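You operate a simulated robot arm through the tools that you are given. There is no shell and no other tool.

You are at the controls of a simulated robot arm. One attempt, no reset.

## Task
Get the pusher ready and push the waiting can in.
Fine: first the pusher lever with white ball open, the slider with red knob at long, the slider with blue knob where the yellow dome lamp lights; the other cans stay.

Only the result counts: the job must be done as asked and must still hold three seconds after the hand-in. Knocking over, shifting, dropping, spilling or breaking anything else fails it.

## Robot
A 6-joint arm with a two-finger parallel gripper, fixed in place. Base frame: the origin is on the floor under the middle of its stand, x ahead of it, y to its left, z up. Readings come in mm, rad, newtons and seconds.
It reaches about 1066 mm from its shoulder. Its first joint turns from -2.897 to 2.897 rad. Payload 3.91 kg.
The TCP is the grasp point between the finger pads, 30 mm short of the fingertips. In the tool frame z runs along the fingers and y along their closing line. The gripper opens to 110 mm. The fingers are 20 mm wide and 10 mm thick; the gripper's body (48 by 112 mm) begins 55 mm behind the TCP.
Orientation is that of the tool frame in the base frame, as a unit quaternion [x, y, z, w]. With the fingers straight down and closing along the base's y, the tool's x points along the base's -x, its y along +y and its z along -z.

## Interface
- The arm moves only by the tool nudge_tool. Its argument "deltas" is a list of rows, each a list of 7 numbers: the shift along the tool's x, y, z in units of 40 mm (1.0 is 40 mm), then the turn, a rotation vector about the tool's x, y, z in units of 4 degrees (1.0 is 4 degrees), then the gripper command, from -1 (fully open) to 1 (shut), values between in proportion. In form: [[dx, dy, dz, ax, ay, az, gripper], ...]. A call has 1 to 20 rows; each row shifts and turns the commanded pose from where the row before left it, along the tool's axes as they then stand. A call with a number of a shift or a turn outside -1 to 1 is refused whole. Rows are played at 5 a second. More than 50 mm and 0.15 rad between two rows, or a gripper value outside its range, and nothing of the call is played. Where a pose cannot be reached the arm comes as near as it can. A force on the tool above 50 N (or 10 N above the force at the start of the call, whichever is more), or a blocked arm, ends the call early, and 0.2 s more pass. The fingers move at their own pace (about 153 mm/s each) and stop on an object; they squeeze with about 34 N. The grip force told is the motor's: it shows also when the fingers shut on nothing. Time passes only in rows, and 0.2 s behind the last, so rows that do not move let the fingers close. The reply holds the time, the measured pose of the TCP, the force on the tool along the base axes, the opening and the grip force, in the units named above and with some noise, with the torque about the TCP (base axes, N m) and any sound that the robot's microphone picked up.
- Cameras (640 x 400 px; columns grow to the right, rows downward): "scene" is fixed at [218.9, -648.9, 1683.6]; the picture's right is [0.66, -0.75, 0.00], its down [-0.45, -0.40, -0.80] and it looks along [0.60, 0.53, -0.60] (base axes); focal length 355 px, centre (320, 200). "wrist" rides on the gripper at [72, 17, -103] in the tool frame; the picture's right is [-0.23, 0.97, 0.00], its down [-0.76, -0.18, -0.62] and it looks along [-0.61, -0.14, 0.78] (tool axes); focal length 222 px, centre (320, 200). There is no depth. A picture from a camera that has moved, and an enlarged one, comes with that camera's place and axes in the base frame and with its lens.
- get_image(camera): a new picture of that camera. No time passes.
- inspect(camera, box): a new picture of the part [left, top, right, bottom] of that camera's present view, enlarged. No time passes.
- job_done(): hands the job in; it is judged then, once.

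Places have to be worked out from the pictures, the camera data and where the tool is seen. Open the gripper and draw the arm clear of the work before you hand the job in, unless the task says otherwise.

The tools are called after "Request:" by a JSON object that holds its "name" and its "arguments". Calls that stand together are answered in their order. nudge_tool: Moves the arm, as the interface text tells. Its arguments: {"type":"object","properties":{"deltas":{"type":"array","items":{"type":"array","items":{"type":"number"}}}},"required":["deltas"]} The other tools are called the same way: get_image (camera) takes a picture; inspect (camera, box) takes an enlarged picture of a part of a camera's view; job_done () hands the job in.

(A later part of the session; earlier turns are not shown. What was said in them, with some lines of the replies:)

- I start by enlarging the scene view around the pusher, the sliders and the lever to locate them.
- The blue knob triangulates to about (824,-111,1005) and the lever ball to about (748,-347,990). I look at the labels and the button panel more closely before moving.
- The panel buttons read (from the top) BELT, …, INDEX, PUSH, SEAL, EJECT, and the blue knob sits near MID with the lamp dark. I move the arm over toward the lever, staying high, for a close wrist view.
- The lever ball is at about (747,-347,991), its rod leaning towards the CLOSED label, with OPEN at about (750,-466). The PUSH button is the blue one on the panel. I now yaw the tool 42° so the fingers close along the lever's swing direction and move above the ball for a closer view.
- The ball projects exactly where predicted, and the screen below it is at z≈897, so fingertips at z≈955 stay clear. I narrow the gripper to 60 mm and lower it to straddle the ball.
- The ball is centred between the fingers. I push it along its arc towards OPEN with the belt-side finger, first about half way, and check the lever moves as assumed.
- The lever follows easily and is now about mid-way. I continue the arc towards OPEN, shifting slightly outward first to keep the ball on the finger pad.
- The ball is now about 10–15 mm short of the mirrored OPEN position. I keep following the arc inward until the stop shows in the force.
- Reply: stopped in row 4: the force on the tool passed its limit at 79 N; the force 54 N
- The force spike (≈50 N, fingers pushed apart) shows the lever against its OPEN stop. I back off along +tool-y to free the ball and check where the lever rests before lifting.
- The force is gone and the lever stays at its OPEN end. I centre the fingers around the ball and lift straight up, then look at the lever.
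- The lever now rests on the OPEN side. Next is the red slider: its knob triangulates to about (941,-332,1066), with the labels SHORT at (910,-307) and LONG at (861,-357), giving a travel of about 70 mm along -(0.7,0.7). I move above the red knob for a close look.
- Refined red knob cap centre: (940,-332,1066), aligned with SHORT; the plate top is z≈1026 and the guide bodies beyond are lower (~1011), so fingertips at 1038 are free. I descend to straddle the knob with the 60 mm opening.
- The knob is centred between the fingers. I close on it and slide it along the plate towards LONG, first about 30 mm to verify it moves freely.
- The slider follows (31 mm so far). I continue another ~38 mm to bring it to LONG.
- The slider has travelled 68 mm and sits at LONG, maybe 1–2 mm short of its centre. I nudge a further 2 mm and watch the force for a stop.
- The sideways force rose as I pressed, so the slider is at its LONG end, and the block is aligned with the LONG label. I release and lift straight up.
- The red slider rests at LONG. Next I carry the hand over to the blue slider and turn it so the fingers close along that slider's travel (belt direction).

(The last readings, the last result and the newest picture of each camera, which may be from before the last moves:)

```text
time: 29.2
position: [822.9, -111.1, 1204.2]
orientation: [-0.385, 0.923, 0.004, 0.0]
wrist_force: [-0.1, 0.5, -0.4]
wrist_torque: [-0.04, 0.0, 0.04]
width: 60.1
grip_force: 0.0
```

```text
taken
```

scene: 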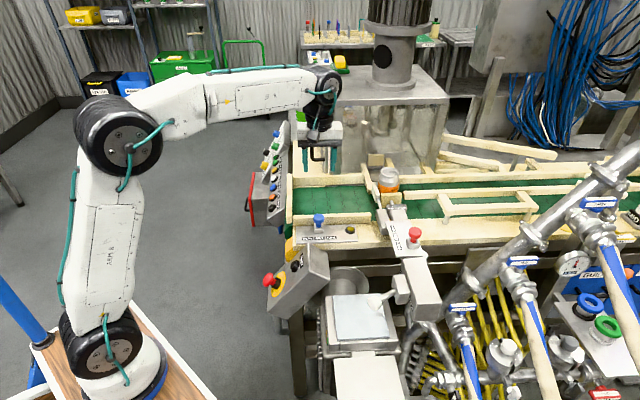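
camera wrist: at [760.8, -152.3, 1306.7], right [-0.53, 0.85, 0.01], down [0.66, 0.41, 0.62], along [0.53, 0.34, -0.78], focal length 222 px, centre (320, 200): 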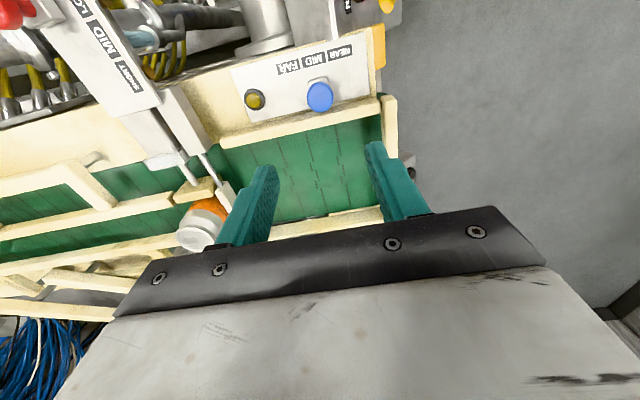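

Request:
{"name": "inspect", "arguments": {"camera": "wrist", "box": [220, 30, 420, 155]}}

Request:
{"name": "inspect", "arguments": {"camera": "scene", "box": [285, 205, 365, 255]}}

```text
3.20 times, centred on (320, 92) of wrist
camera zoom: at [760.8, -152.3, 1306.7], right [-0.53, 0.85, 0.01], down [0.66, 0.41, 0.62], along [0.53, 0.34, -0.78], focal length 711 px, centre (320, 544)
```

zoom: 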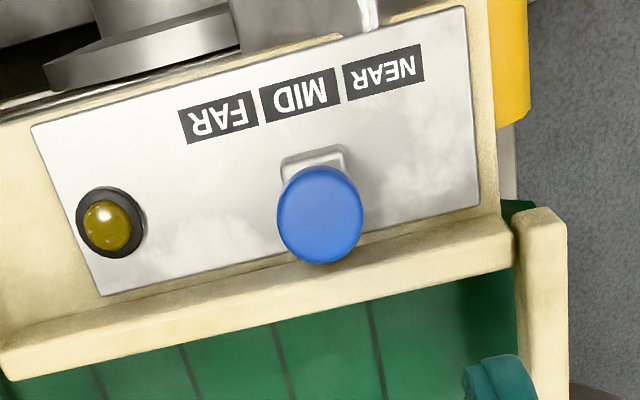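

```text
8.00 times, centred on (325, 230) of scene
camera zoom: at [218.9, -648.9, 1683.6], right [0.66, -0.75, 0.0], down [-0.45, -0.4, -0.8], along [0.6, 0.53, -0.6], focal length 2841 px, centre (280, -40)
```

zoom: 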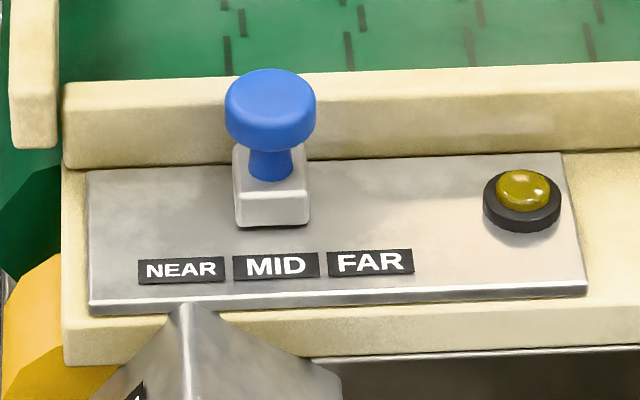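

The blue knob cap is at about (822.5,-111,1008), exactly at MID, with the plate at z≈968. I descend straight over it with 60 mm opening (fingertips to about z 980).

Request:
{"name": "nudge_tool", "arguments": {"deltas": [[0, 0, 0.7, 0, 0, 0, -0.09], [0, 0, 0.7, 0, 0, 0, -0.09], [0, 0, 0.7, 0, 0, 0, -0.09], [0, 0, 0.7, 0, 0, 0, -0.09], [0, 0, 0.7, 0, 0, 0, -0.09], [0, 0, 0.6, 0, 0, 0, -0.09], [0, 0, 0.4, 0, 0, 0, -0.09], [0, 0, 0.3, 0, 0, 0, -0.09], [0, 0, 0, 0, 0, 0, -0.09]]}}

Request:
{"name": "get_image", "arguments": {"camera": "wrist"}}

Request:
{"name": "inspect", "arguments": {"camera": "scene", "box": [260, 170, 388, 260]}}

```text
time: 31.2
position: [822.6, -109.3, 1011.7]
orientation: [-0.384, 0.923, 0.005, 0.0]
wrist_force: [0.0, 0.6, 0.2]
wrist_torque: [0.01, -0.03, -0.01]
width: 59.9
grip_force: 0.0
```

```text
taken
camera wrist: at [759.5, -150.5, 1114.4], right [-0.53, 0.85, 0.01], down [0.66, 0.41, 0.62], along [0.53, 0.34, -0.78], focal length 222 px, centre (320, 200)
```

wrist: 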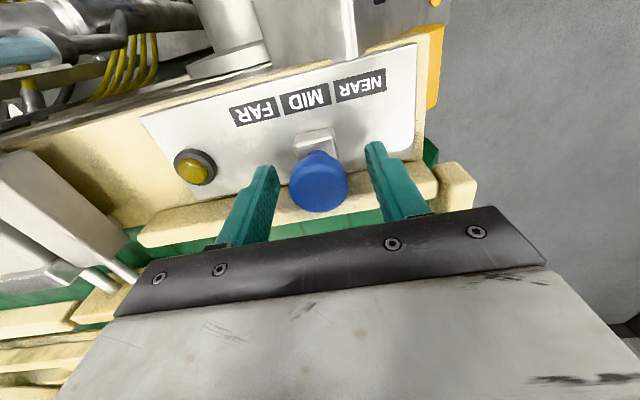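

```text
4.44 times, centred on (324, 215) of scene
camera zoom: at [218.9, -648.9, 1683.6], right [0.66, -0.75, 0.0], down [-0.45, -0.4, -0.8], along [0.6, 0.53, -0.6], focal length 1578 px, centre (302, 133)
```

zoom: 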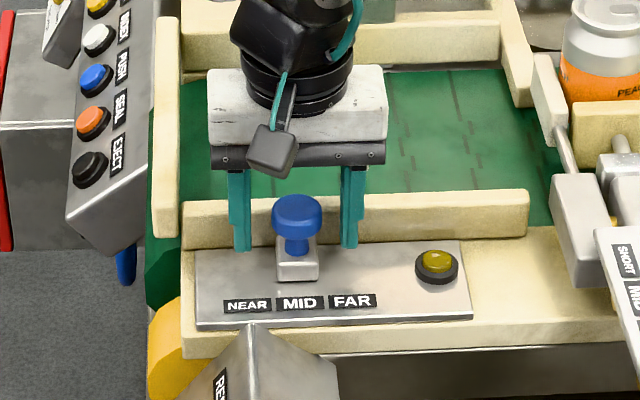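

The knob is centred and the lamp is visible in both cameras (dark). I grip the knob and slide towards FAR by 12 mm, then look at the lamp.

Request:
{"name": "nudge_tool", "arguments": {"deltas": [[0, 0, 0, 0, 0, 0, 1], [0, 0, 0, 0, 0, 0, 1], [0, 0, 0, 0, 0, 0, 1], [0, -0.1, 0, 0, 0, 0, 1], [0, -0.1, 0, 0, 0, 0, 1], [0, -0.1, 0, 0, 0, 0, 1]]}}

Request:
{"name": "inspect", "arguments": {"camera": "scene", "box": [260, 170, 388, 260]}}

Request:
{"name": "inspect", "arguments": {"camera": "wrist", "box": [140, 40, 460, 240]}}

```text
time: 32.6
position: [831.6, -118.6, 1009.9]
orientation: [-0.383, 0.924, 0.004, 0.0]
wrist_force: [2.0, 2.9, -2.9]
wrist_torque: [0.02, 0.11, -0.07]
width: 33.5
grip_force: 44.4
```

```text
4.44 times, centred on (324, 215) of scene
camera zoom: at [218.9, -648.9, 1683.6], right [0.66, -0.75, 0.0], down [-0.45, -0.4, -0.8], along [0.6, 0.53, -0.6], focal length 1578 px, centre (302, 133)
```

zoom: 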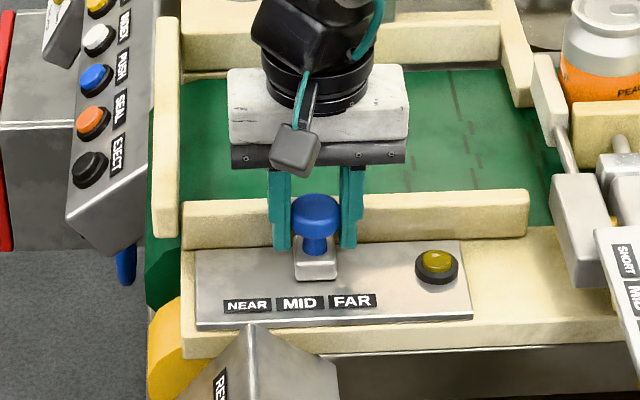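

```text
2.00 times, centred on (300, 140) of wrist
camera zoom: at [768.7, -159.5, 1114.4], right [-0.53, 0.85, 0.01], down [0.67, 0.41, 0.62], along [0.53, 0.34, -0.78], focal length 444 px, centre (360, 320)
```

zoom: 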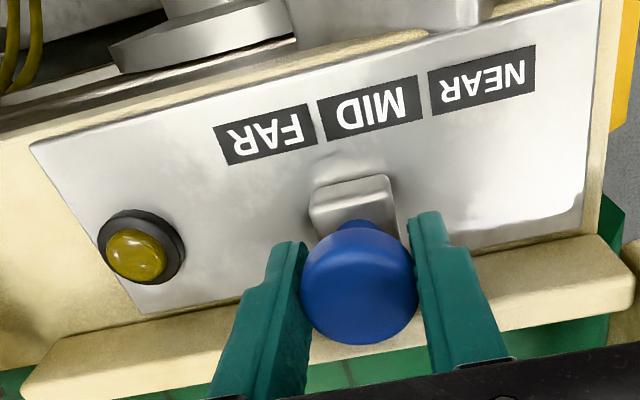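

The slider follows; the lamp is still dark. I continue 12 mm and look, towards FAR.

Request:
{"name": "nudge_tool", "arguments": {"deltas": [[0, -0.1, 0, 0, 0, 0, 1], [0, -0.1, 0, 0, 0, 0, 1], [0, -0.1, 0, 0, 0, 0, 1]]}}

Request:
{"name": "inspect", "arguments": {"camera": "scene", "box": [285, 205, 365, 255]}}

Request:
{"name": "nudge_tool", "arguments": {"deltas": [[0, -0.1, 0, 0, 0, 0, 1], [0, -0.1, 0, 0, 0, 0, 1], [0, -0.07, 0, 0, 0, 0, 1]]}}

Request:
{"name": "inspect", "arguments": {"camera": "scene", "box": [285, 205, 365, 255]}}

Request:
{"name": "inspect", "arguments": {"camera": "wrist", "box": [140, 40, 460, 240]}}

```text
time: 33.4
position: [839.5, -126.9, 1010.5]
orientation: [-0.384, 0.923, 0.004, 0.0]
wrist_force: [-1.1, -1.4, 1.3]
wrist_torque: [-0.2, 0.08, 0.13]
width: 33.2
grip_force: 45.3
```

```text
8.00 times, centred on (325, 230) of scene
camera zoom: at [218.9, -648.9, 1683.6], right [0.66, -0.75, 0.0], down [-0.45, -0.4, -0.8], along [0.6, 0.53, -0.6], focal length 2841 px, centre (280, -40)
```

zoom: 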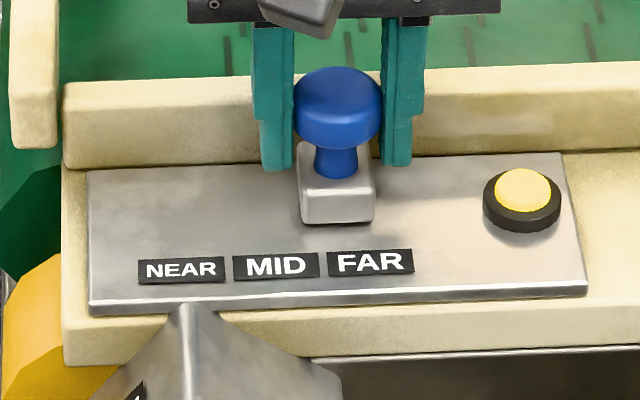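

```text
time: 34.2
position: [848.4, -133.8, 1010.8]
orientation: [-0.384, 0.923, 0.004, 0.001]
wrist_force: [-1.1, 0.7, 5.9]
wrist_torque: [0.13, -0.25, -0.04]
width: 32.9
grip_force: 44.7
```

```text
8.00 times, centred on (325, 230) of scene
camera zoom: at [218.9, -648.9, 1683.6], right [0.66, -0.75, 0.0], down [-0.45, -0.4, -0.8], along [0.6, 0.53, -0.6], focal length 2841 px, centre (280, -40)
```

zoom: 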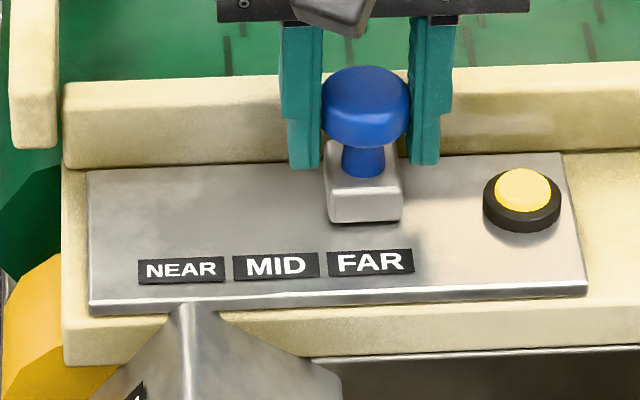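

```text
2.00 times, centred on (300, 140) of wrist
camera zoom: at [784.7, -175.7, 1114.4], right [-0.53, 0.85, 0.01], down [0.66, 0.41, 0.62], along [0.53, 0.34, -0.78], focal length 444 px, centre (360, 320)
```

zoom: 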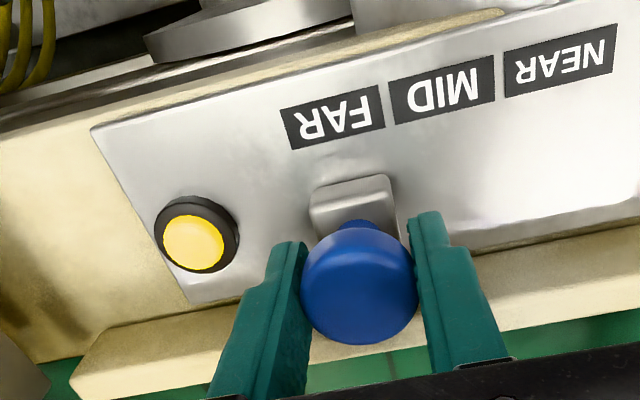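

The lamp is lit at FAR and already lit a bit before it, so FAR is well inside the window. I release and lift straight up, then confirm the lamp stays lit.

Request:
{"name": "nudge_tool", "arguments": {"deltas": [[0, 0, 0, 0, 0, 0, 0.3], [0, 0, 0, 0, 0, 0, -0.09], [0, 0, 0, 0, 0, 0, -0.09], [0, 0, -0.4, 0, 0, 0, -0.09], [0, 0, -0.8, 0, 0, 0, -0.09], [0, 0, -0.8, 0, 0, 0, -0.09], [0, 0, -0.8, 0, 0, 0, -0.09], [0, 0, -0.8, 0, 0, 0, -0.09], [0, 0, -0.8, 0, 0, 0, -0.09]]}}

Request:
{"name": "get_image", "arguments": {"camera": "wrist"}}

Request:
{"name": "inspect", "arguments": {"camera": "scene", "box": [280, 170, 440, 270]}}

Request:
{"name": "inspect", "arguments": {"camera": "scene", "box": [230, 110, 320, 230]}}

```text
time: 36.2
position: [847.8, -135.5, 1186.6]
orientation: [-0.383, 0.924, 0.004, 0.001]
wrist_force: [0.4, -0.4, -0.4]
wrist_torque: [0.02, 0.01, 0.0]
width: 60.0
grip_force: 0.1
```

```text
taken
camera wrist: at [784.2, -177.5, 1289.7], right [-0.53, 0.85, 0.01], down [0.67, 0.41, 0.62], along [0.53, 0.34, -0.78], focal length 222 px, centre (320, 200)
```

wrist: 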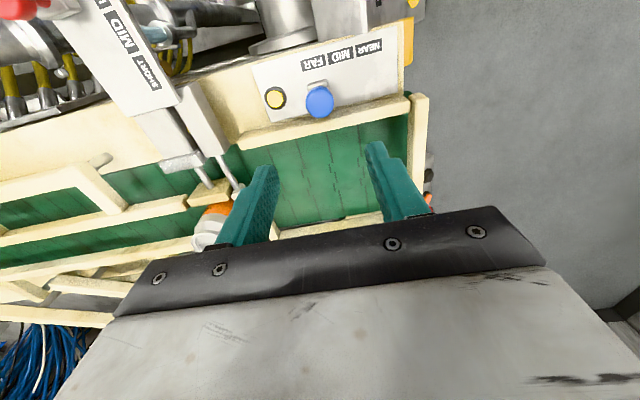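

```text
4.00 times, centred on (360, 220) of scene
camera zoom: at [218.9, -648.9, 1683.6], right [0.66, -0.75, 0.0], down [-0.45, -0.4, -0.8], along [0.6, 0.53, -0.6], focal length 1420 px, centre (160, 120)
```

zoom: 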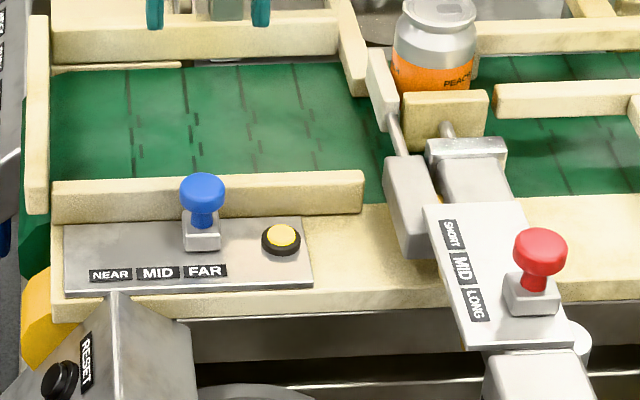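

```text
3.33 times, centred on (275, 170) of scene
camera zoom: at [218.9, -648.9, 1683.6], right [0.66, -0.75, 0.0], down [-0.45, -0.4, -0.8], along [0.6, 0.53, -0.6], focal length 1184 px, centre (470, 300)
```

zoom: 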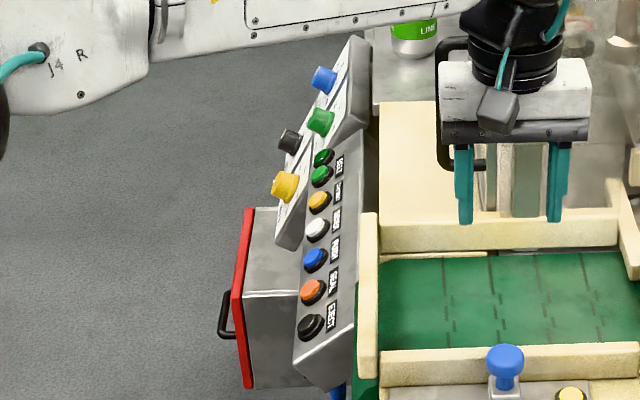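

The lamp stays lit, with red at LONG, blue at FAR and the lever at OPEN. Next is the PUSH button on the side panel, roughly around (930,230,870); I move over there high and turn the hand to look at the sloped panel face.

Request:
{"name": "nudge_tool", "arguments": {"deltas": [[-0.634, 0.657, -0.083, 0, 0, 0, -0.09], [-0.634, 0.657, -0.083, 0, 0, 0, -0.09], [-0.634, 0.657, -0.083, 0, 0, 0, -0.09], [-0.634, 0.657, -0.083, 0, 0, 0, -0.09], [-0.634, 0.657, -0.083, 0, 0, 0, -0.09], [-0.634, 0.657, -0.083, 0, 0, 0, -0.09], [-0.634, 0.657, -0.083, 0, 0, 0, -0.09], [-0.634, 0.657, -0.083, 0, 0, 0, -0.09], [-0.634, 0.657, -0.083, 0, 0, 0, -0.09], [-0.634, 0.657, -0.083, 0, 0, 0, -0.09], [0, 0, 0, 0, 0, 1, -0.09], [0, 0, 0, 0, 0, 1, -0.09], [0, 0, 0, 0, 0, 1, -0.09], [0, 0, 0, 0, 0, 1, -0.09], [0, 0, 0, 0, 0, 1, -0.09], [0, 0, 0, 0, 0, 1, -0.09], [0, 0, 0, 0, 0, 1, -0.09], [0, 0, 0, 0, 0, 1, -0.09], [0, 0, 0, 0, 0, 1, -0.09], [0, 0, 0, 0, 0, 1, -0.09]]}}

Request:
{"name": "nudge_tool", "arguments": {"deltas": [[0, 0, 0, 0, 0, 1, -0.09], [0, 0, 0, 0, 0, 1, -0.09], [0, 0, 0, 0, 0, 1, -0.09], [0, 0, 0, 0, 0, 1, -0.09], [0, 0, 0, 0, 0, 1, -0.09], [0, 0, 0, 0, 0, 1, -0.09], [0, 0, 0, 0, 0, 1, -0.09], [0, 0, 0, 0, 0, 1, -0.09], [0, 0, 0, 0, 0, 1, -0.09], [0, 0, 0, 0, 0, 1, -0.09], [0, 0, 0, 0, 0, 1, -0.09], [0, 0, 0, 0, 0, 1, -0.09], [0, 0, 0, 0, 0, 0.5, -0.09]]}}

Request:
{"name": "get_image", "arguments": {"camera": "wrist"}}

Request:
{"name": "get_image", "arguments": {"camera": "scene"}}

```text
time: 40.4
position: [841.3, 229.4, 1221.1]
orientation: [-0.044, 0.999, 0.003, -0.001]
wrist_force: [0.5, -0.1, 0.0]
wrist_torque: [-0.02, 0.01, 0.0]
width: 60.0
grip_force: 0.2
```

```text
time: 43.2
position: [840.8, 228.6, 1222.4]
orientation: [0.382, 0.924, 0.003, -0.003]
wrist_force: [0.3, 0.1, 0.1]
wrist_torque: [-0.01, 0.01, -0.02]
width: 59.9
grip_force: 0.1
```

```text
taken
camera wrist: at [802.2, 291.0, 1325.7], right [0.85, 0.53, 0.0], down [0.42, -0.67, 0.62], along [0.33, -0.52, -0.79], focal length 222 px, centre (320, 200)
```

wrist: 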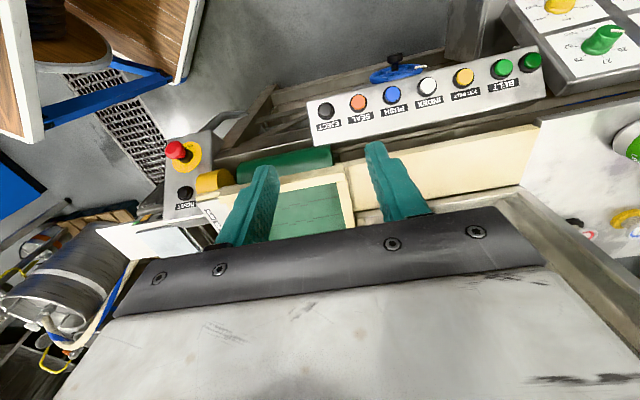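

```text
taken
```

scene: 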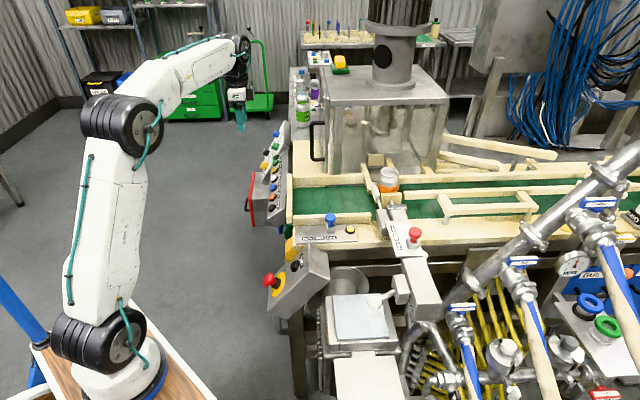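

The button row is now in clear view. I enlarge it to locate the PUSH button precisely.

Request:
{"name": "inspect", "arguments": {"camera": "wrist", "box": [300, 30, 560, 190]}}

Request:
{"name": "inspect", "arguments": {"camera": "scene", "box": [240, 130, 304, 220]}}

```text
2.46 times, centred on (430, 110) of wrist
camera zoom: at [802.2, 291.0, 1325.7], right [0.85, 0.53, 0.0], down [0.42, -0.67, 0.62], along [0.33, -0.52, -0.79], focal length 547 px, centre (49, 422)
```

zoom: 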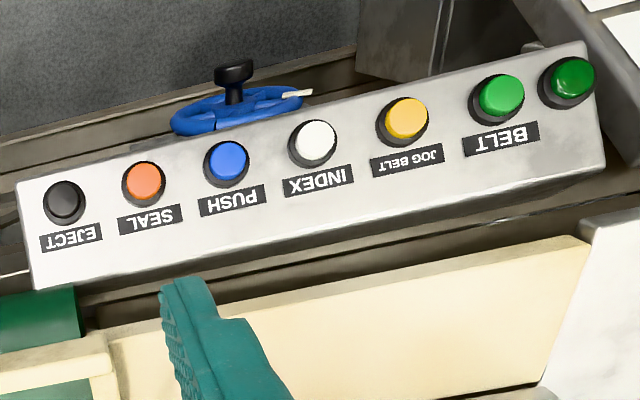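

```text
4.44 times, centred on (272, 175) of scene
camera zoom: at [218.9, -648.9, 1683.6], right [0.66, -0.75, 0.0], down [-0.45, -0.4, -0.8], along [0.6, 0.53, -0.6], focal length 1578 px, centre (533, 311)
```

zoom: 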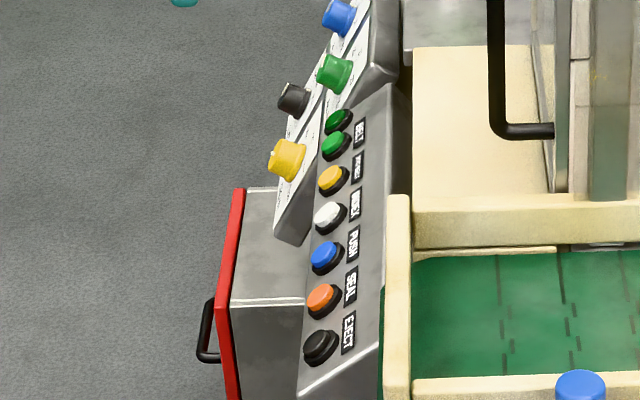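

The PUSH button lies near (982,279,850). For an accurate second bearing I move the hand closer (the area there is free) and look again.

Request:
{"name": "nudge_tool", "arguments": {"deltas": [[-0.248, 0.459, 0.65, 0, 0, 0, -0.09], [-0.248, 0.459, 0.65, 0, 0, 0, -0.09], [-0.248, 0.459, 0.65, 0, 0, 0, -0.09], [-0.248, 0.459, 0.65, 0, 0, 0, -0.09], [-0.248, 0.459, 0.65, 0, 0, 0, 0.5], [0, 0, 0, 0, 0, 0, 1], [0, 0, 0, 0, 0, 0, 1]]}}

Request:
{"name": "get_image", "arguments": {"camera": "wrist"}}

Request:
{"name": "inspect", "arguments": {"camera": "wrist", "box": [200, 60, 440, 210]}}

Request:
{"name": "get_image", "arguments": {"camera": "scene"}}

```text
time: 44.8
position: [940.4, 260.6, 1092.1]
orientation: [0.382, 0.924, 0.003, -0.003]
wrist_force: [0.4, -0.6, 0.1]
wrist_torque: [0.02, -0.02, 0.02]
width: 0.1
grip_force: 34.4
```

```text
taken
camera wrist: at [901.4, 322.6, 1196.5], right [0.85, 0.53, 0.0], down [0.42, -0.67, 0.62], along [0.33, -0.52, -0.79], focal length 222 px, centre (320, 200)
```

wrist: 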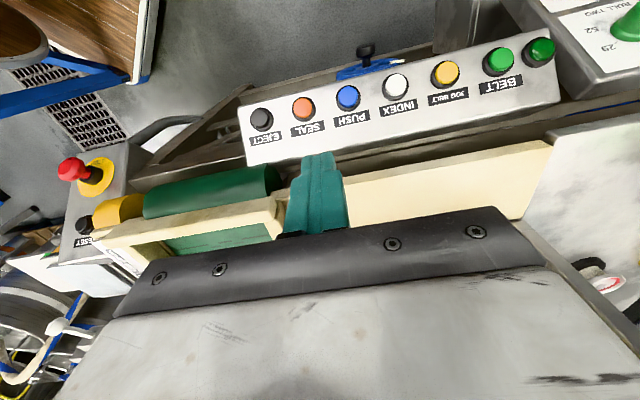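

```text
2.67 times, centred on (320, 135) of wrist
camera zoom: at [901.4, 322.6, 1196.5], right [0.85, 0.53, 0.0], down [0.42, -0.67, 0.62], along [0.33, -0.52, -0.79], focal length 592 px, centre (320, 373)
```

zoom: 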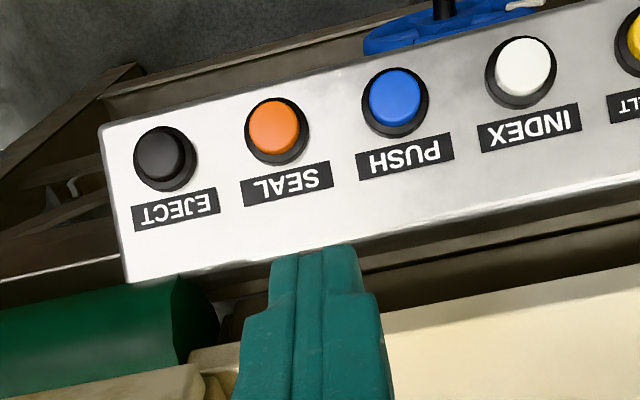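

```text
taken
```

scene: 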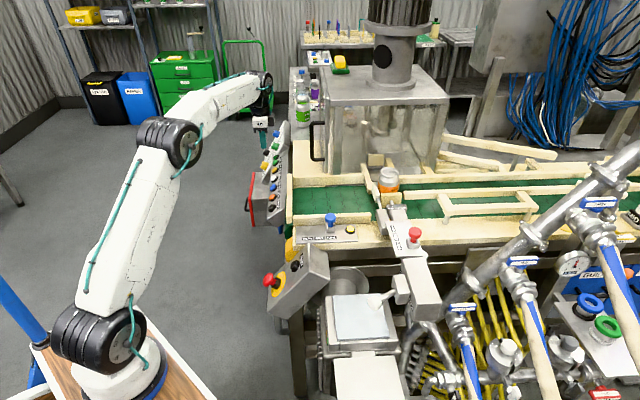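

Two wrist views put the PUSH cap at about (976,277,864), and the panel corners give a face sloping ~43° with outward normal ≈(-0.48,0.48,0.73). With the fingers shut I tilt the tool 43° so it will press along that normal.

Request:
{"name": "nudge_tool", "arguments": {"deltas": [[0, 0, 0, 0, -1, 0, 1], [0, 0, 0, 0, -1, 0, 1], [0, 0, 0, 0, -1, 0, 1], [0, 0, 0, 0, -1, 0, 1], [0, 0, 0, 0, -1, 0, 1], [0, 0, 0, 0, -1, 0, 1], [0, 0, 0, 0, -1, 0, 1], [0, 0, 0, 0, -1, 0, 1], [0, 0, 0, 0, -1, 0, 1], [0, 0, 0, 0, -1, 0, 1], [0, 0, 0, 0, -0.75, 0, 1], [0, 0, 0, 0, 0, 0, 1]]}}

Request:
{"name": "get_image", "arguments": {"camera": "wrist"}}

Request:
{"name": "get_image", "arguments": {"camera": "scene"}}

```text
time: 47.4
position: [940.8, 261.2, 1092.2]
orientation: [0.355, 0.861, -0.138, 0.337]
wrist_force: [-0.3, 0.1, -0.2]
wrist_torque: [-0.02, 0.03, 0.0]
width: 0.3
grip_force: 34.0
```

```text
taken
camera wrist: at [865.3, 358.9, 1119.0], right [0.81, 0.57, 0.16], down [-0.03, -0.23, 0.97], along [0.59, -0.79, -0.16], focal length 222 px, centre (320, 200)
```

wrist: 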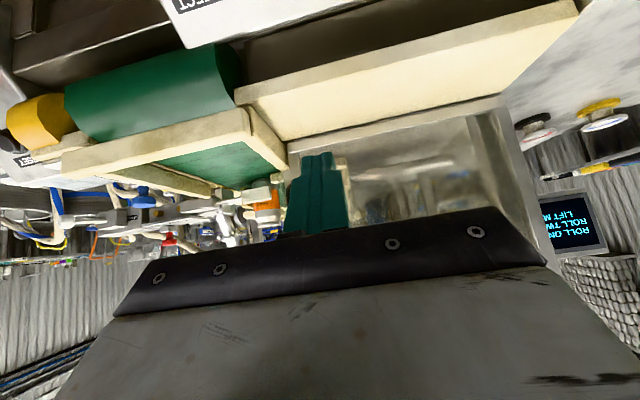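

```text
taken
```

scene: 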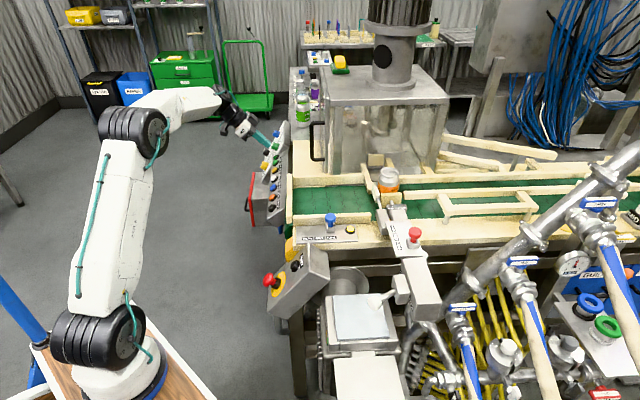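

The tool axis now points along (0.48,-0.48,-0.73), into the panel. I move to a point about 60 mm off the PUSH cap along its normal and look again.

Request:
{"name": "nudge_tool", "arguments": {"deltas": [[0.6, 0.148, 0.365, 0, 0, 0, 1], [0.6, 0.148, 0.365, 0, 0, 0, 1], [0.6, 0.148, 0.365, 0, 0, 0, 1], [0.6, 0.148, 0.365, 0, 0, 0, 1], [0.6, 0.148, 0.365, 0, 0, 0, 1], [0.6, 0.148, 0.365, 0, 0, 0, 1], [0, 0, 0, 0, 0, 0, 1]]}}

Request:
{"name": "get_image", "arguments": {"camera": "wrist"}}

Request:
{"name": "inspect", "arguments": {"camera": "wrist", "box": [200, 60, 440, 210]}}

Request:
{"name": "inspect", "arguments": {"camera": "scene", "box": [220, 120, 310, 220]}}

```text
time: 49.0
position: [932.3, 318.9, 928.7]
orientation: [0.356, 0.861, -0.137, 0.337]
wrist_force: [0.0, 0.5, 0.8]
wrist_torque: [-0.01, -0.02, -0.01]
width: 0.0
grip_force: 34.5
```

```text
taken
camera wrist: at [856.8, 417.3, 957.1], right [0.81, 0.57, 0.16], down [-0.03, -0.23, 0.97], along [0.59, -0.79, -0.17], focal length 222 px, centre (320, 200)
```

wrist: 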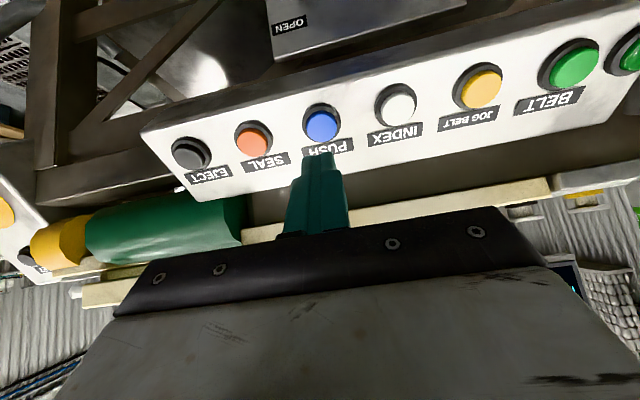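

```text
2.67 times, centred on (320, 135) of wrist
camera zoom: at [856.8, 417.3, 957.1], right [0.81, 0.57, 0.16], down [-0.03, -0.23, 0.97], along [0.59, -0.79, -0.17], focal length 592 px, centre (320, 373)
```

zoom: 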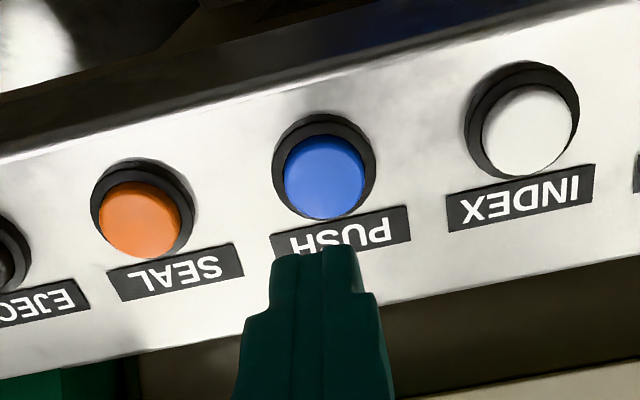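

```text
4.00 times, centred on (265, 170) of scene
camera zoom: at [218.9, -648.9, 1683.6], right [0.66, -0.75, 0.0], down [-0.45, -0.4, -0.8], along [0.6, 0.53, -0.6], focal length 1420 px, centre (540, 320)
```

zoom: 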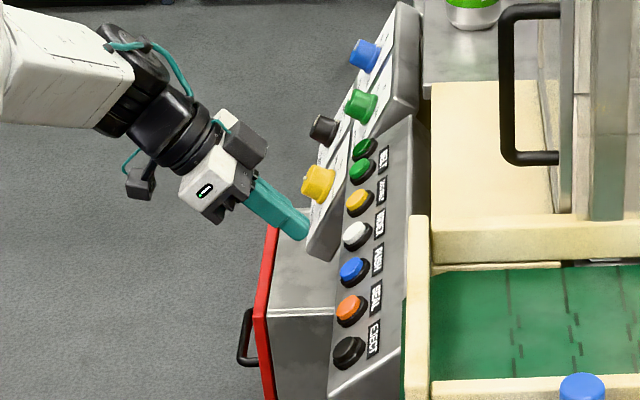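

In the tool frame the cap lies almost on the tool axis (about 2 mm off at ~60 mm from the fingertips). I correct by 2 mm and approach to a few mm short of the cap.

Request:
{"name": "nudge_tool", "arguments": {"deltas": [[0.02, 0.025, 0.3, 0, 0, 0, 1], [0.02, 0.025, 0.3, 0, 0, 0, 1], [0, 0, 0.3, 0, 0, 0, 1], [0, 0, 0.25, 0, 0, 0, 1], [0, 0, 0.1, 0, 0, 0, 1], [0, 0, 0, 0, 0, 0, 1]]}}

Request:
{"name": "inspect", "arguments": {"camera": "wrist", "box": [200, 60, 440, 210]}}

Request:
{"name": "inspect", "arguments": {"camera": "scene", "box": [220, 120, 310, 220]}}

```text
time: 50.4
position: [957.7, 296.6, 892.0]
orientation: [0.356, 0.861, -0.138, 0.336]
wrist_force: [-0.1, 0.2, 0.2]
wrist_torque: [0.0, 0.0, -0.02]
width: 0.4
grip_force: 34.5
```

```text
2.67 times, centred on (320, 135) of wrist
camera zoom: at [881.8, 395.1, 919.0], right [0.81, 0.57, 0.16], down [-0.03, -0.23, 0.97], along [0.59, -0.79, -0.17], focal length 592 px, centre (320, 373)
```

zoom: 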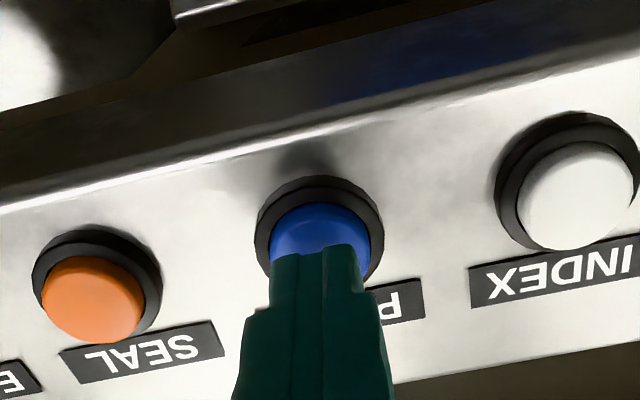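

```text
4.00 times, centred on (265, 170) of scene
camera zoom: at [218.9, -648.9, 1683.6], right [0.66, -0.75, 0.0], down [-0.45, -0.4, -0.8], along [0.6, 0.53, -0.6], focal length 1420 px, centre (540, 320)
```

zoom: 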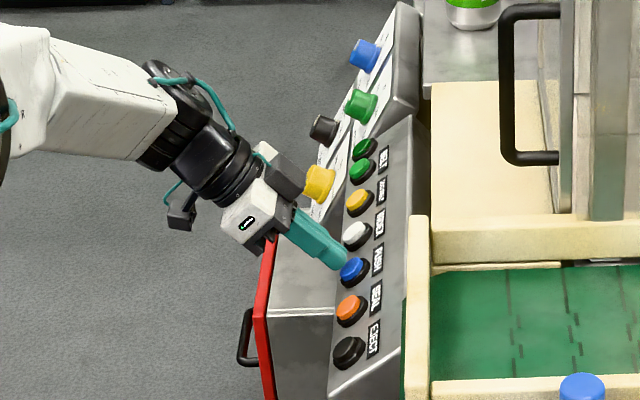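

The fingertips hover over the blue PUSH cap. I press slowly along the normal and watch force and sound.

Request:
{"name": "nudge_tool", "arguments": {"deltas": [[0, 0, 0.06, 0, 0, 0, 1], [0, 0, 0.06, 0, 0, 0, 1], [0, 0, 0.06, 0, 0, 0, 1], [0, 0, 0.06, 0, 0, 0, 1]]}}

Request:
{"name": "inspect", "arguments": {"camera": "wrist", "box": [200, 60, 440, 210]}}

Request:
{"name": "inspect", "arguments": {"camera": "scene", "box": [280, 140, 440, 250]}}

```text
time: 51.4
position: [961.5, 293.7, 884.8]
orientation: [0.356, 0.861, -0.137, 0.336]
wrist_force: [-0.7, 1.8, 0.7]
wrist_torque: [0.02, 0.05, -0.02]
width: 0.0
grip_force: 34.0
heard: click
```

```text
2.67 times, centred on (320, 135) of wrist
camera zoom: at [886.2, 391.1, 912.1], right [0.81, 0.57, 0.16], down [-0.03, -0.23, 0.97], along [0.59, -0.79, -0.17], focal length 592 px, centre (320, 373)
```

zoom: 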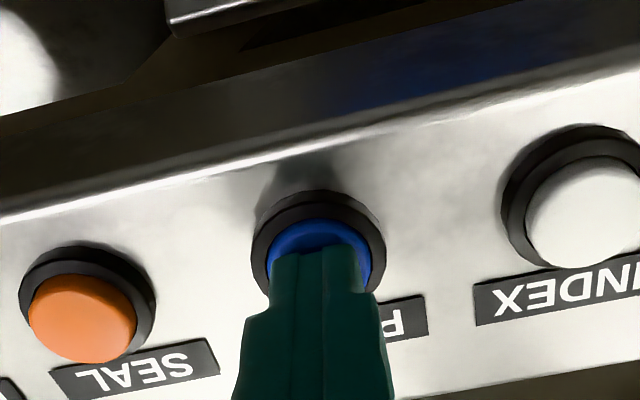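

```text
3.64 times, centred on (360, 195) of scene
camera zoom: at [218.9, -648.9, 1683.6], right [0.66, -0.75, 0.0], down [-0.45, -0.4, -0.8], along [0.6, 0.53, -0.6], focal length 1291 px, centre (174, 218)
```

zoom: 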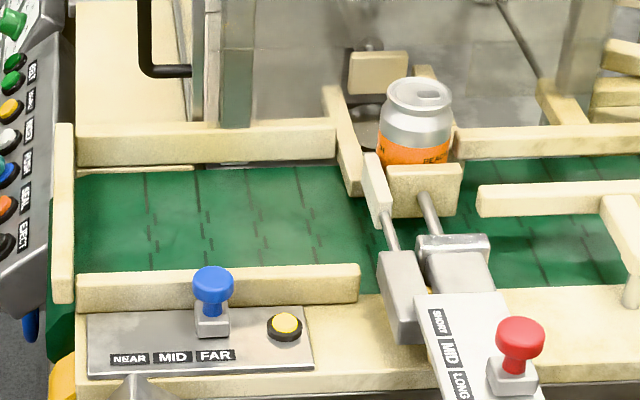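

A click, and the pusher has begun to extend and move the can. I hold still while time passes and watch.

Request:
{"name": "nudge_tool", "arguments": {"deltas": [[0, 0, 0, 0, 0, 0, 1], [0, 0, 0, 0, 0, 0, 1], [0, 0, 0, 0, 0, 0, 1]]}}

Request:
{"name": "inspect", "arguments": {"camera": "scene", "box": [280, 140, 440, 250]}}

```text
time: 52.2
position: [962.5, 291.5, 885.2]
orientation: [0.355, 0.861, -0.137, 0.336]
wrist_force: [-1.3, 1.7, 0.9]
wrist_torque: [0.04, -0.03, -0.02]
width: 0.1
grip_force: 33.8
```

```text
3.64 times, centred on (360, 195) of scene
camera zoom: at [218.9, -648.9, 1683.6], right [0.66, -0.75, 0.0], down [-0.45, -0.4, -0.8], along [0.6, 0.53, -0.6], focal length 1291 px, centre (174, 218)
```

zoom: 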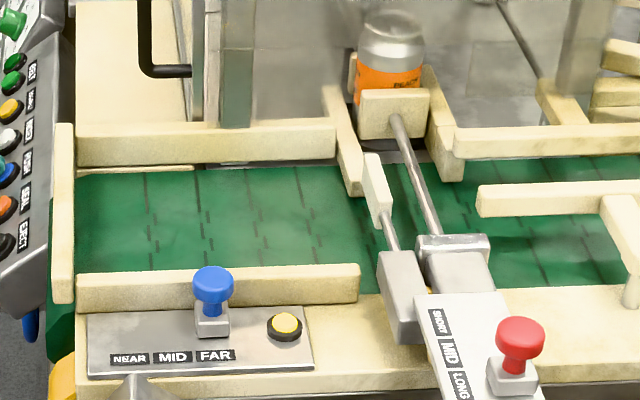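

The pusher has driven the can into the pocket. I withdraw along the normal, away from the button, and watch the pusher.

Request:
{"name": "nudge_tool", "arguments": {"deltas": [[0, 0, -0.3, 0, 0, 0, 1], [0, 0, -0.6, 0, 0, 0, 1], [0, 0, -0.8, 0, 0, 0, 1], [0, 0, -0.8, 0, 0, 0, 1], [0, 0, 0, 0, 0, 0, 1]]}}

Request:
{"name": "inspect", "arguments": {"camera": "scene", "box": [280, 140, 440, 250]}}

Request:
{"name": "get_image", "arguments": {"camera": "wrist"}}

Request:
{"name": "get_image", "arguments": {"camera": "scene"}}

```text
time: 53.4
position: [913.4, 340.4, 960.2]
orientation: [0.356, 0.861, -0.137, 0.336]
wrist_force: [0.7, -0.5, -0.8]
wrist_torque: [0.03, 0.01, 0.01]
width: 0.2
grip_force: 33.6
```

```text
3.64 times, centred on (360, 195) of scene
camera zoom: at [218.9, -648.9, 1683.6], right [0.66, -0.75, 0.0], down [-0.45, -0.4, -0.8], along [0.6, 0.53, -0.6], focal length 1291 px, centre (174, 218)
```

zoom: 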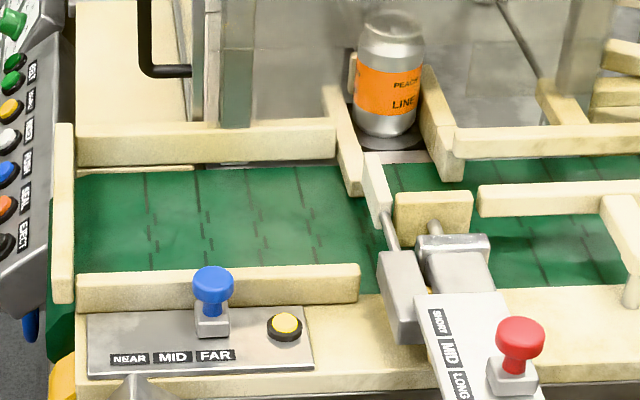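

```text
taken
camera wrist: at [838.3, 439.1, 987.4], right [0.81, 0.57, 0.16], down [-0.03, -0.23, 0.97], along [0.59, -0.79, -0.17], focal length 222 px, centre (320, 200)
```

wrist: 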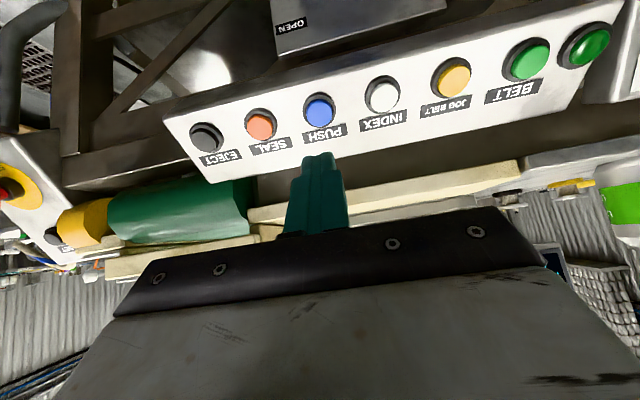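

```text
taken
```

scene: 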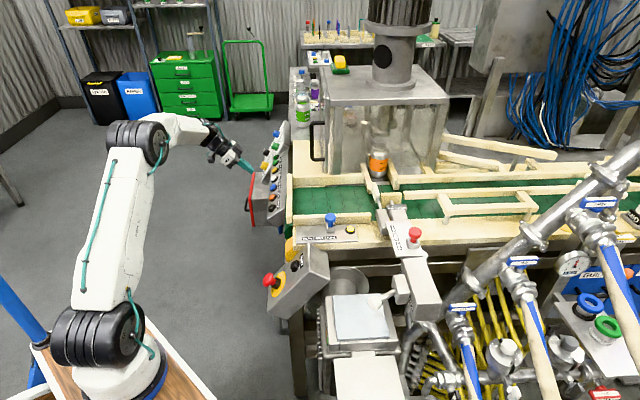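

The can stands in the pocket under the seamer and the pusher has retracted. I enlarge that area to check the can is fully in, and check all the other settings.

Request:
{"name": "inspect", "arguments": {"camera": "scene", "box": [342, 130, 438, 200]}}

Request:
{"name": "inspect", "arguments": {"camera": "scene", "box": [320, 215, 480, 325]}}

Request:
{"name": "inspect", "arguments": {"camera": "scene", "box": [430, 120, 640, 250]}}

```text
5.71 times, centred on (390, 165) of scene
camera zoom: at [218.9, -648.9, 1683.6], right [0.66, -0.75, 0.0], down [-0.45, -0.4, -0.8], along [0.6, 0.53, -0.6], focal length 2029 px, centre (-80, 400)
```

zoom: 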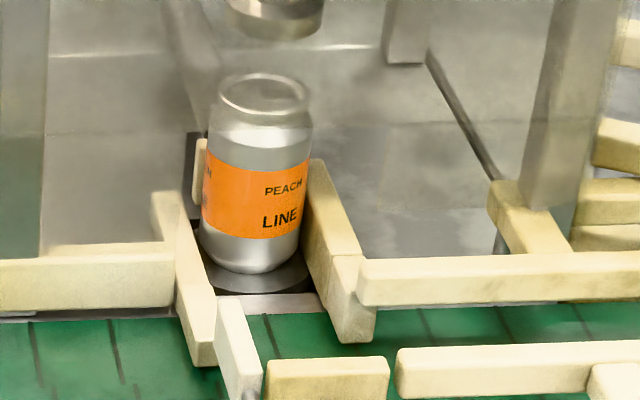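

```text
3.64 times, centred on (400, 270) of scene
camera zoom: at [218.9, -648.9, 1683.6], right [0.66, -0.75, 0.0], down [-0.45, -0.4, -0.8], along [0.6, 0.53, -0.6], focal length 1291 px, centre (29, -54)
```

zoom: 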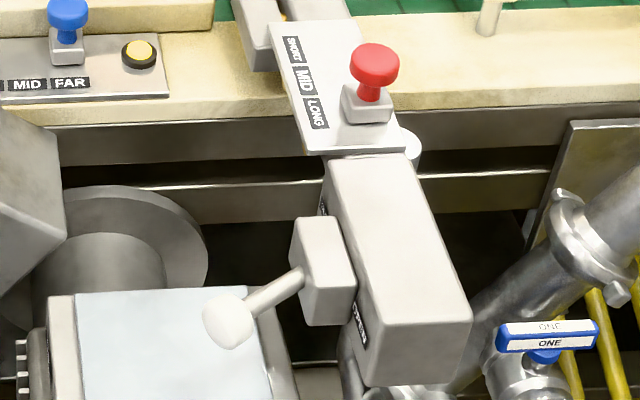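

```text
3.05 times, centred on (535, 185) of scene
camera zoom: at [218.9, -648.9, 1683.6], right [0.66, -0.75, 0.0], down [-0.45, -0.4, -0.8], along [0.6, 0.53, -0.6], focal length 1082 px, centre (-335, 246)
```

zoom: 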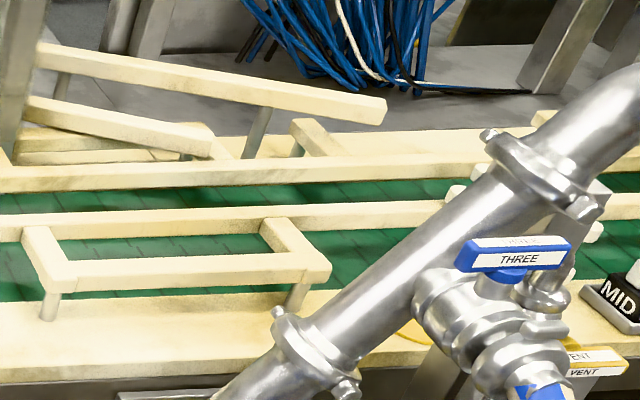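

The can stands on the disc against the rear stop, the pusher is back, the lever is OPEN, red is at LONG, blue is at FAR and the lamp is lit. I now draw the arm well clear, straighten the tool and open the gripper.

Request:
{"name": "nudge_tool", "arguments": {"deltas": [[0, 0, -0.9, 0, 0, 0, 1], [0, 0, -0.9, 0, 0, 0, 1], [0, 0, -0.9, 0, 0, 0, 0.5], [0, 0, -0.9, 0, 0, 0, 0], [0, 0, 0, 0, 1, 0, -0.5], [0, 0, 0, 0, 1, 0, -1], [0, 0, 0, 0, 1, 0, -1], [0, 0, 0, 0, 1, 0, -1], [0, 0, 0, 0, 1, 0, -1], [0, 0, 0, 0, 1, 0, -1], [0, 0, 0, 0, 1, 0, -1], [0, 0, 0, 0, 1, 0, -1], [0, 0, 0, 0, 1, 0, -1], [0, 0, 0, 0, 1, 0, -1], [0, 0, 0, 0, 0.75, 0, -1], [0.5, -0.5, -0.5, 0, 0, 0, -1], [0.5, -0.5, -0.5, 0, 0, 0, -1], [0.5, -0.5, -0.5, 0, 0, 0, -1], [0, 0, 0, 0, 0, 0, -1]]}}

Request:
{"name": "get_image", "arguments": {"camera": "scene"}}

Request:
{"name": "inspect", "arguments": {"camera": "scene", "box": [280, 140, 440, 250]}}

```text
time: 57.4
position: [759.2, 408.2, 1125.3]
orientation: [0.382, 0.924, 0.002, -0.002]
wrist_force: [1.0, 0.0, -0.5]
wrist_torque: [0.01, -0.03, -0.03]
width: 110.0
grip_force: 0.0
```

```text
taken
```

scene: 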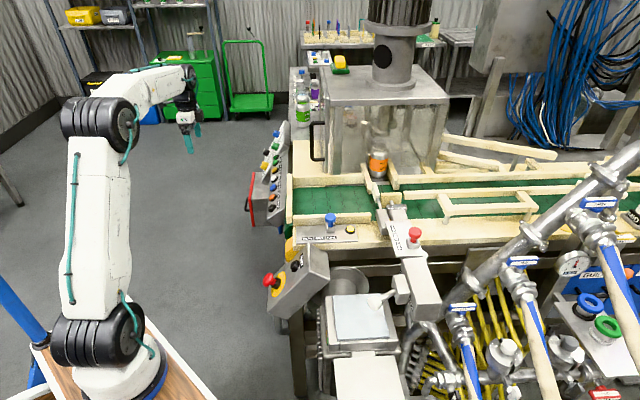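

```text
3.64 times, centred on (360, 195) of scene
camera zoom: at [218.9, -648.9, 1683.6], right [0.66, -0.75, 0.0], down [-0.45, -0.4, -0.8], along [0.6, 0.53, -0.6], focal length 1291 px, centre (174, 218)
```

zoom: 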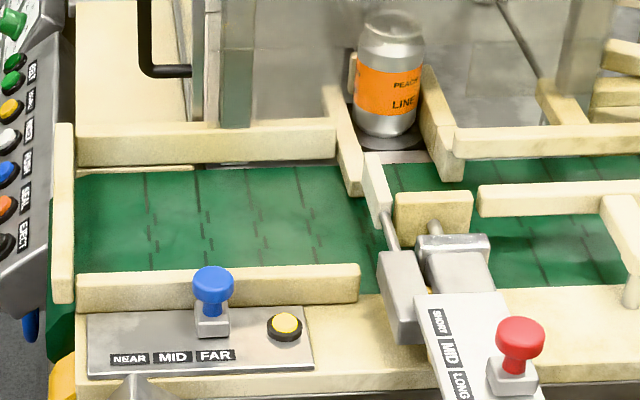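

The arm is clear with the gripper open. The can is still standing in the pocket and all settings are unchanged, so I hand the job in.

Request:
{"name": "job_done", "arguments": {}}

```text
The job is handed in.
```

The pusher is set up as you asked, and the waiting can has been pushed in. I've handed the job in, but no verdict has come back yet.

- **Lever with the white ball:** moved to its OPEN stop, and it stayed there after I let go.
- **Red slider:** moved from SHORT to the end of its travel at LONG.
- **Blue slider:** moved from MID to FAR. The yellow dome lamp came on a little before FAR and stayed lit after I let go.
- **Push:** I pressed the blue PUSH button once. The pusher moved the can onto the disc against the rear stop and then drew back, and the can is still standing there.

I used only the PUSH button and never moved the belt. The arm touched nothing but those four controls. I saw nothing else shifted, but no other cans were clearly in view, so I couldn't check them directly. The gripper is open and the arm is clear of the machine.
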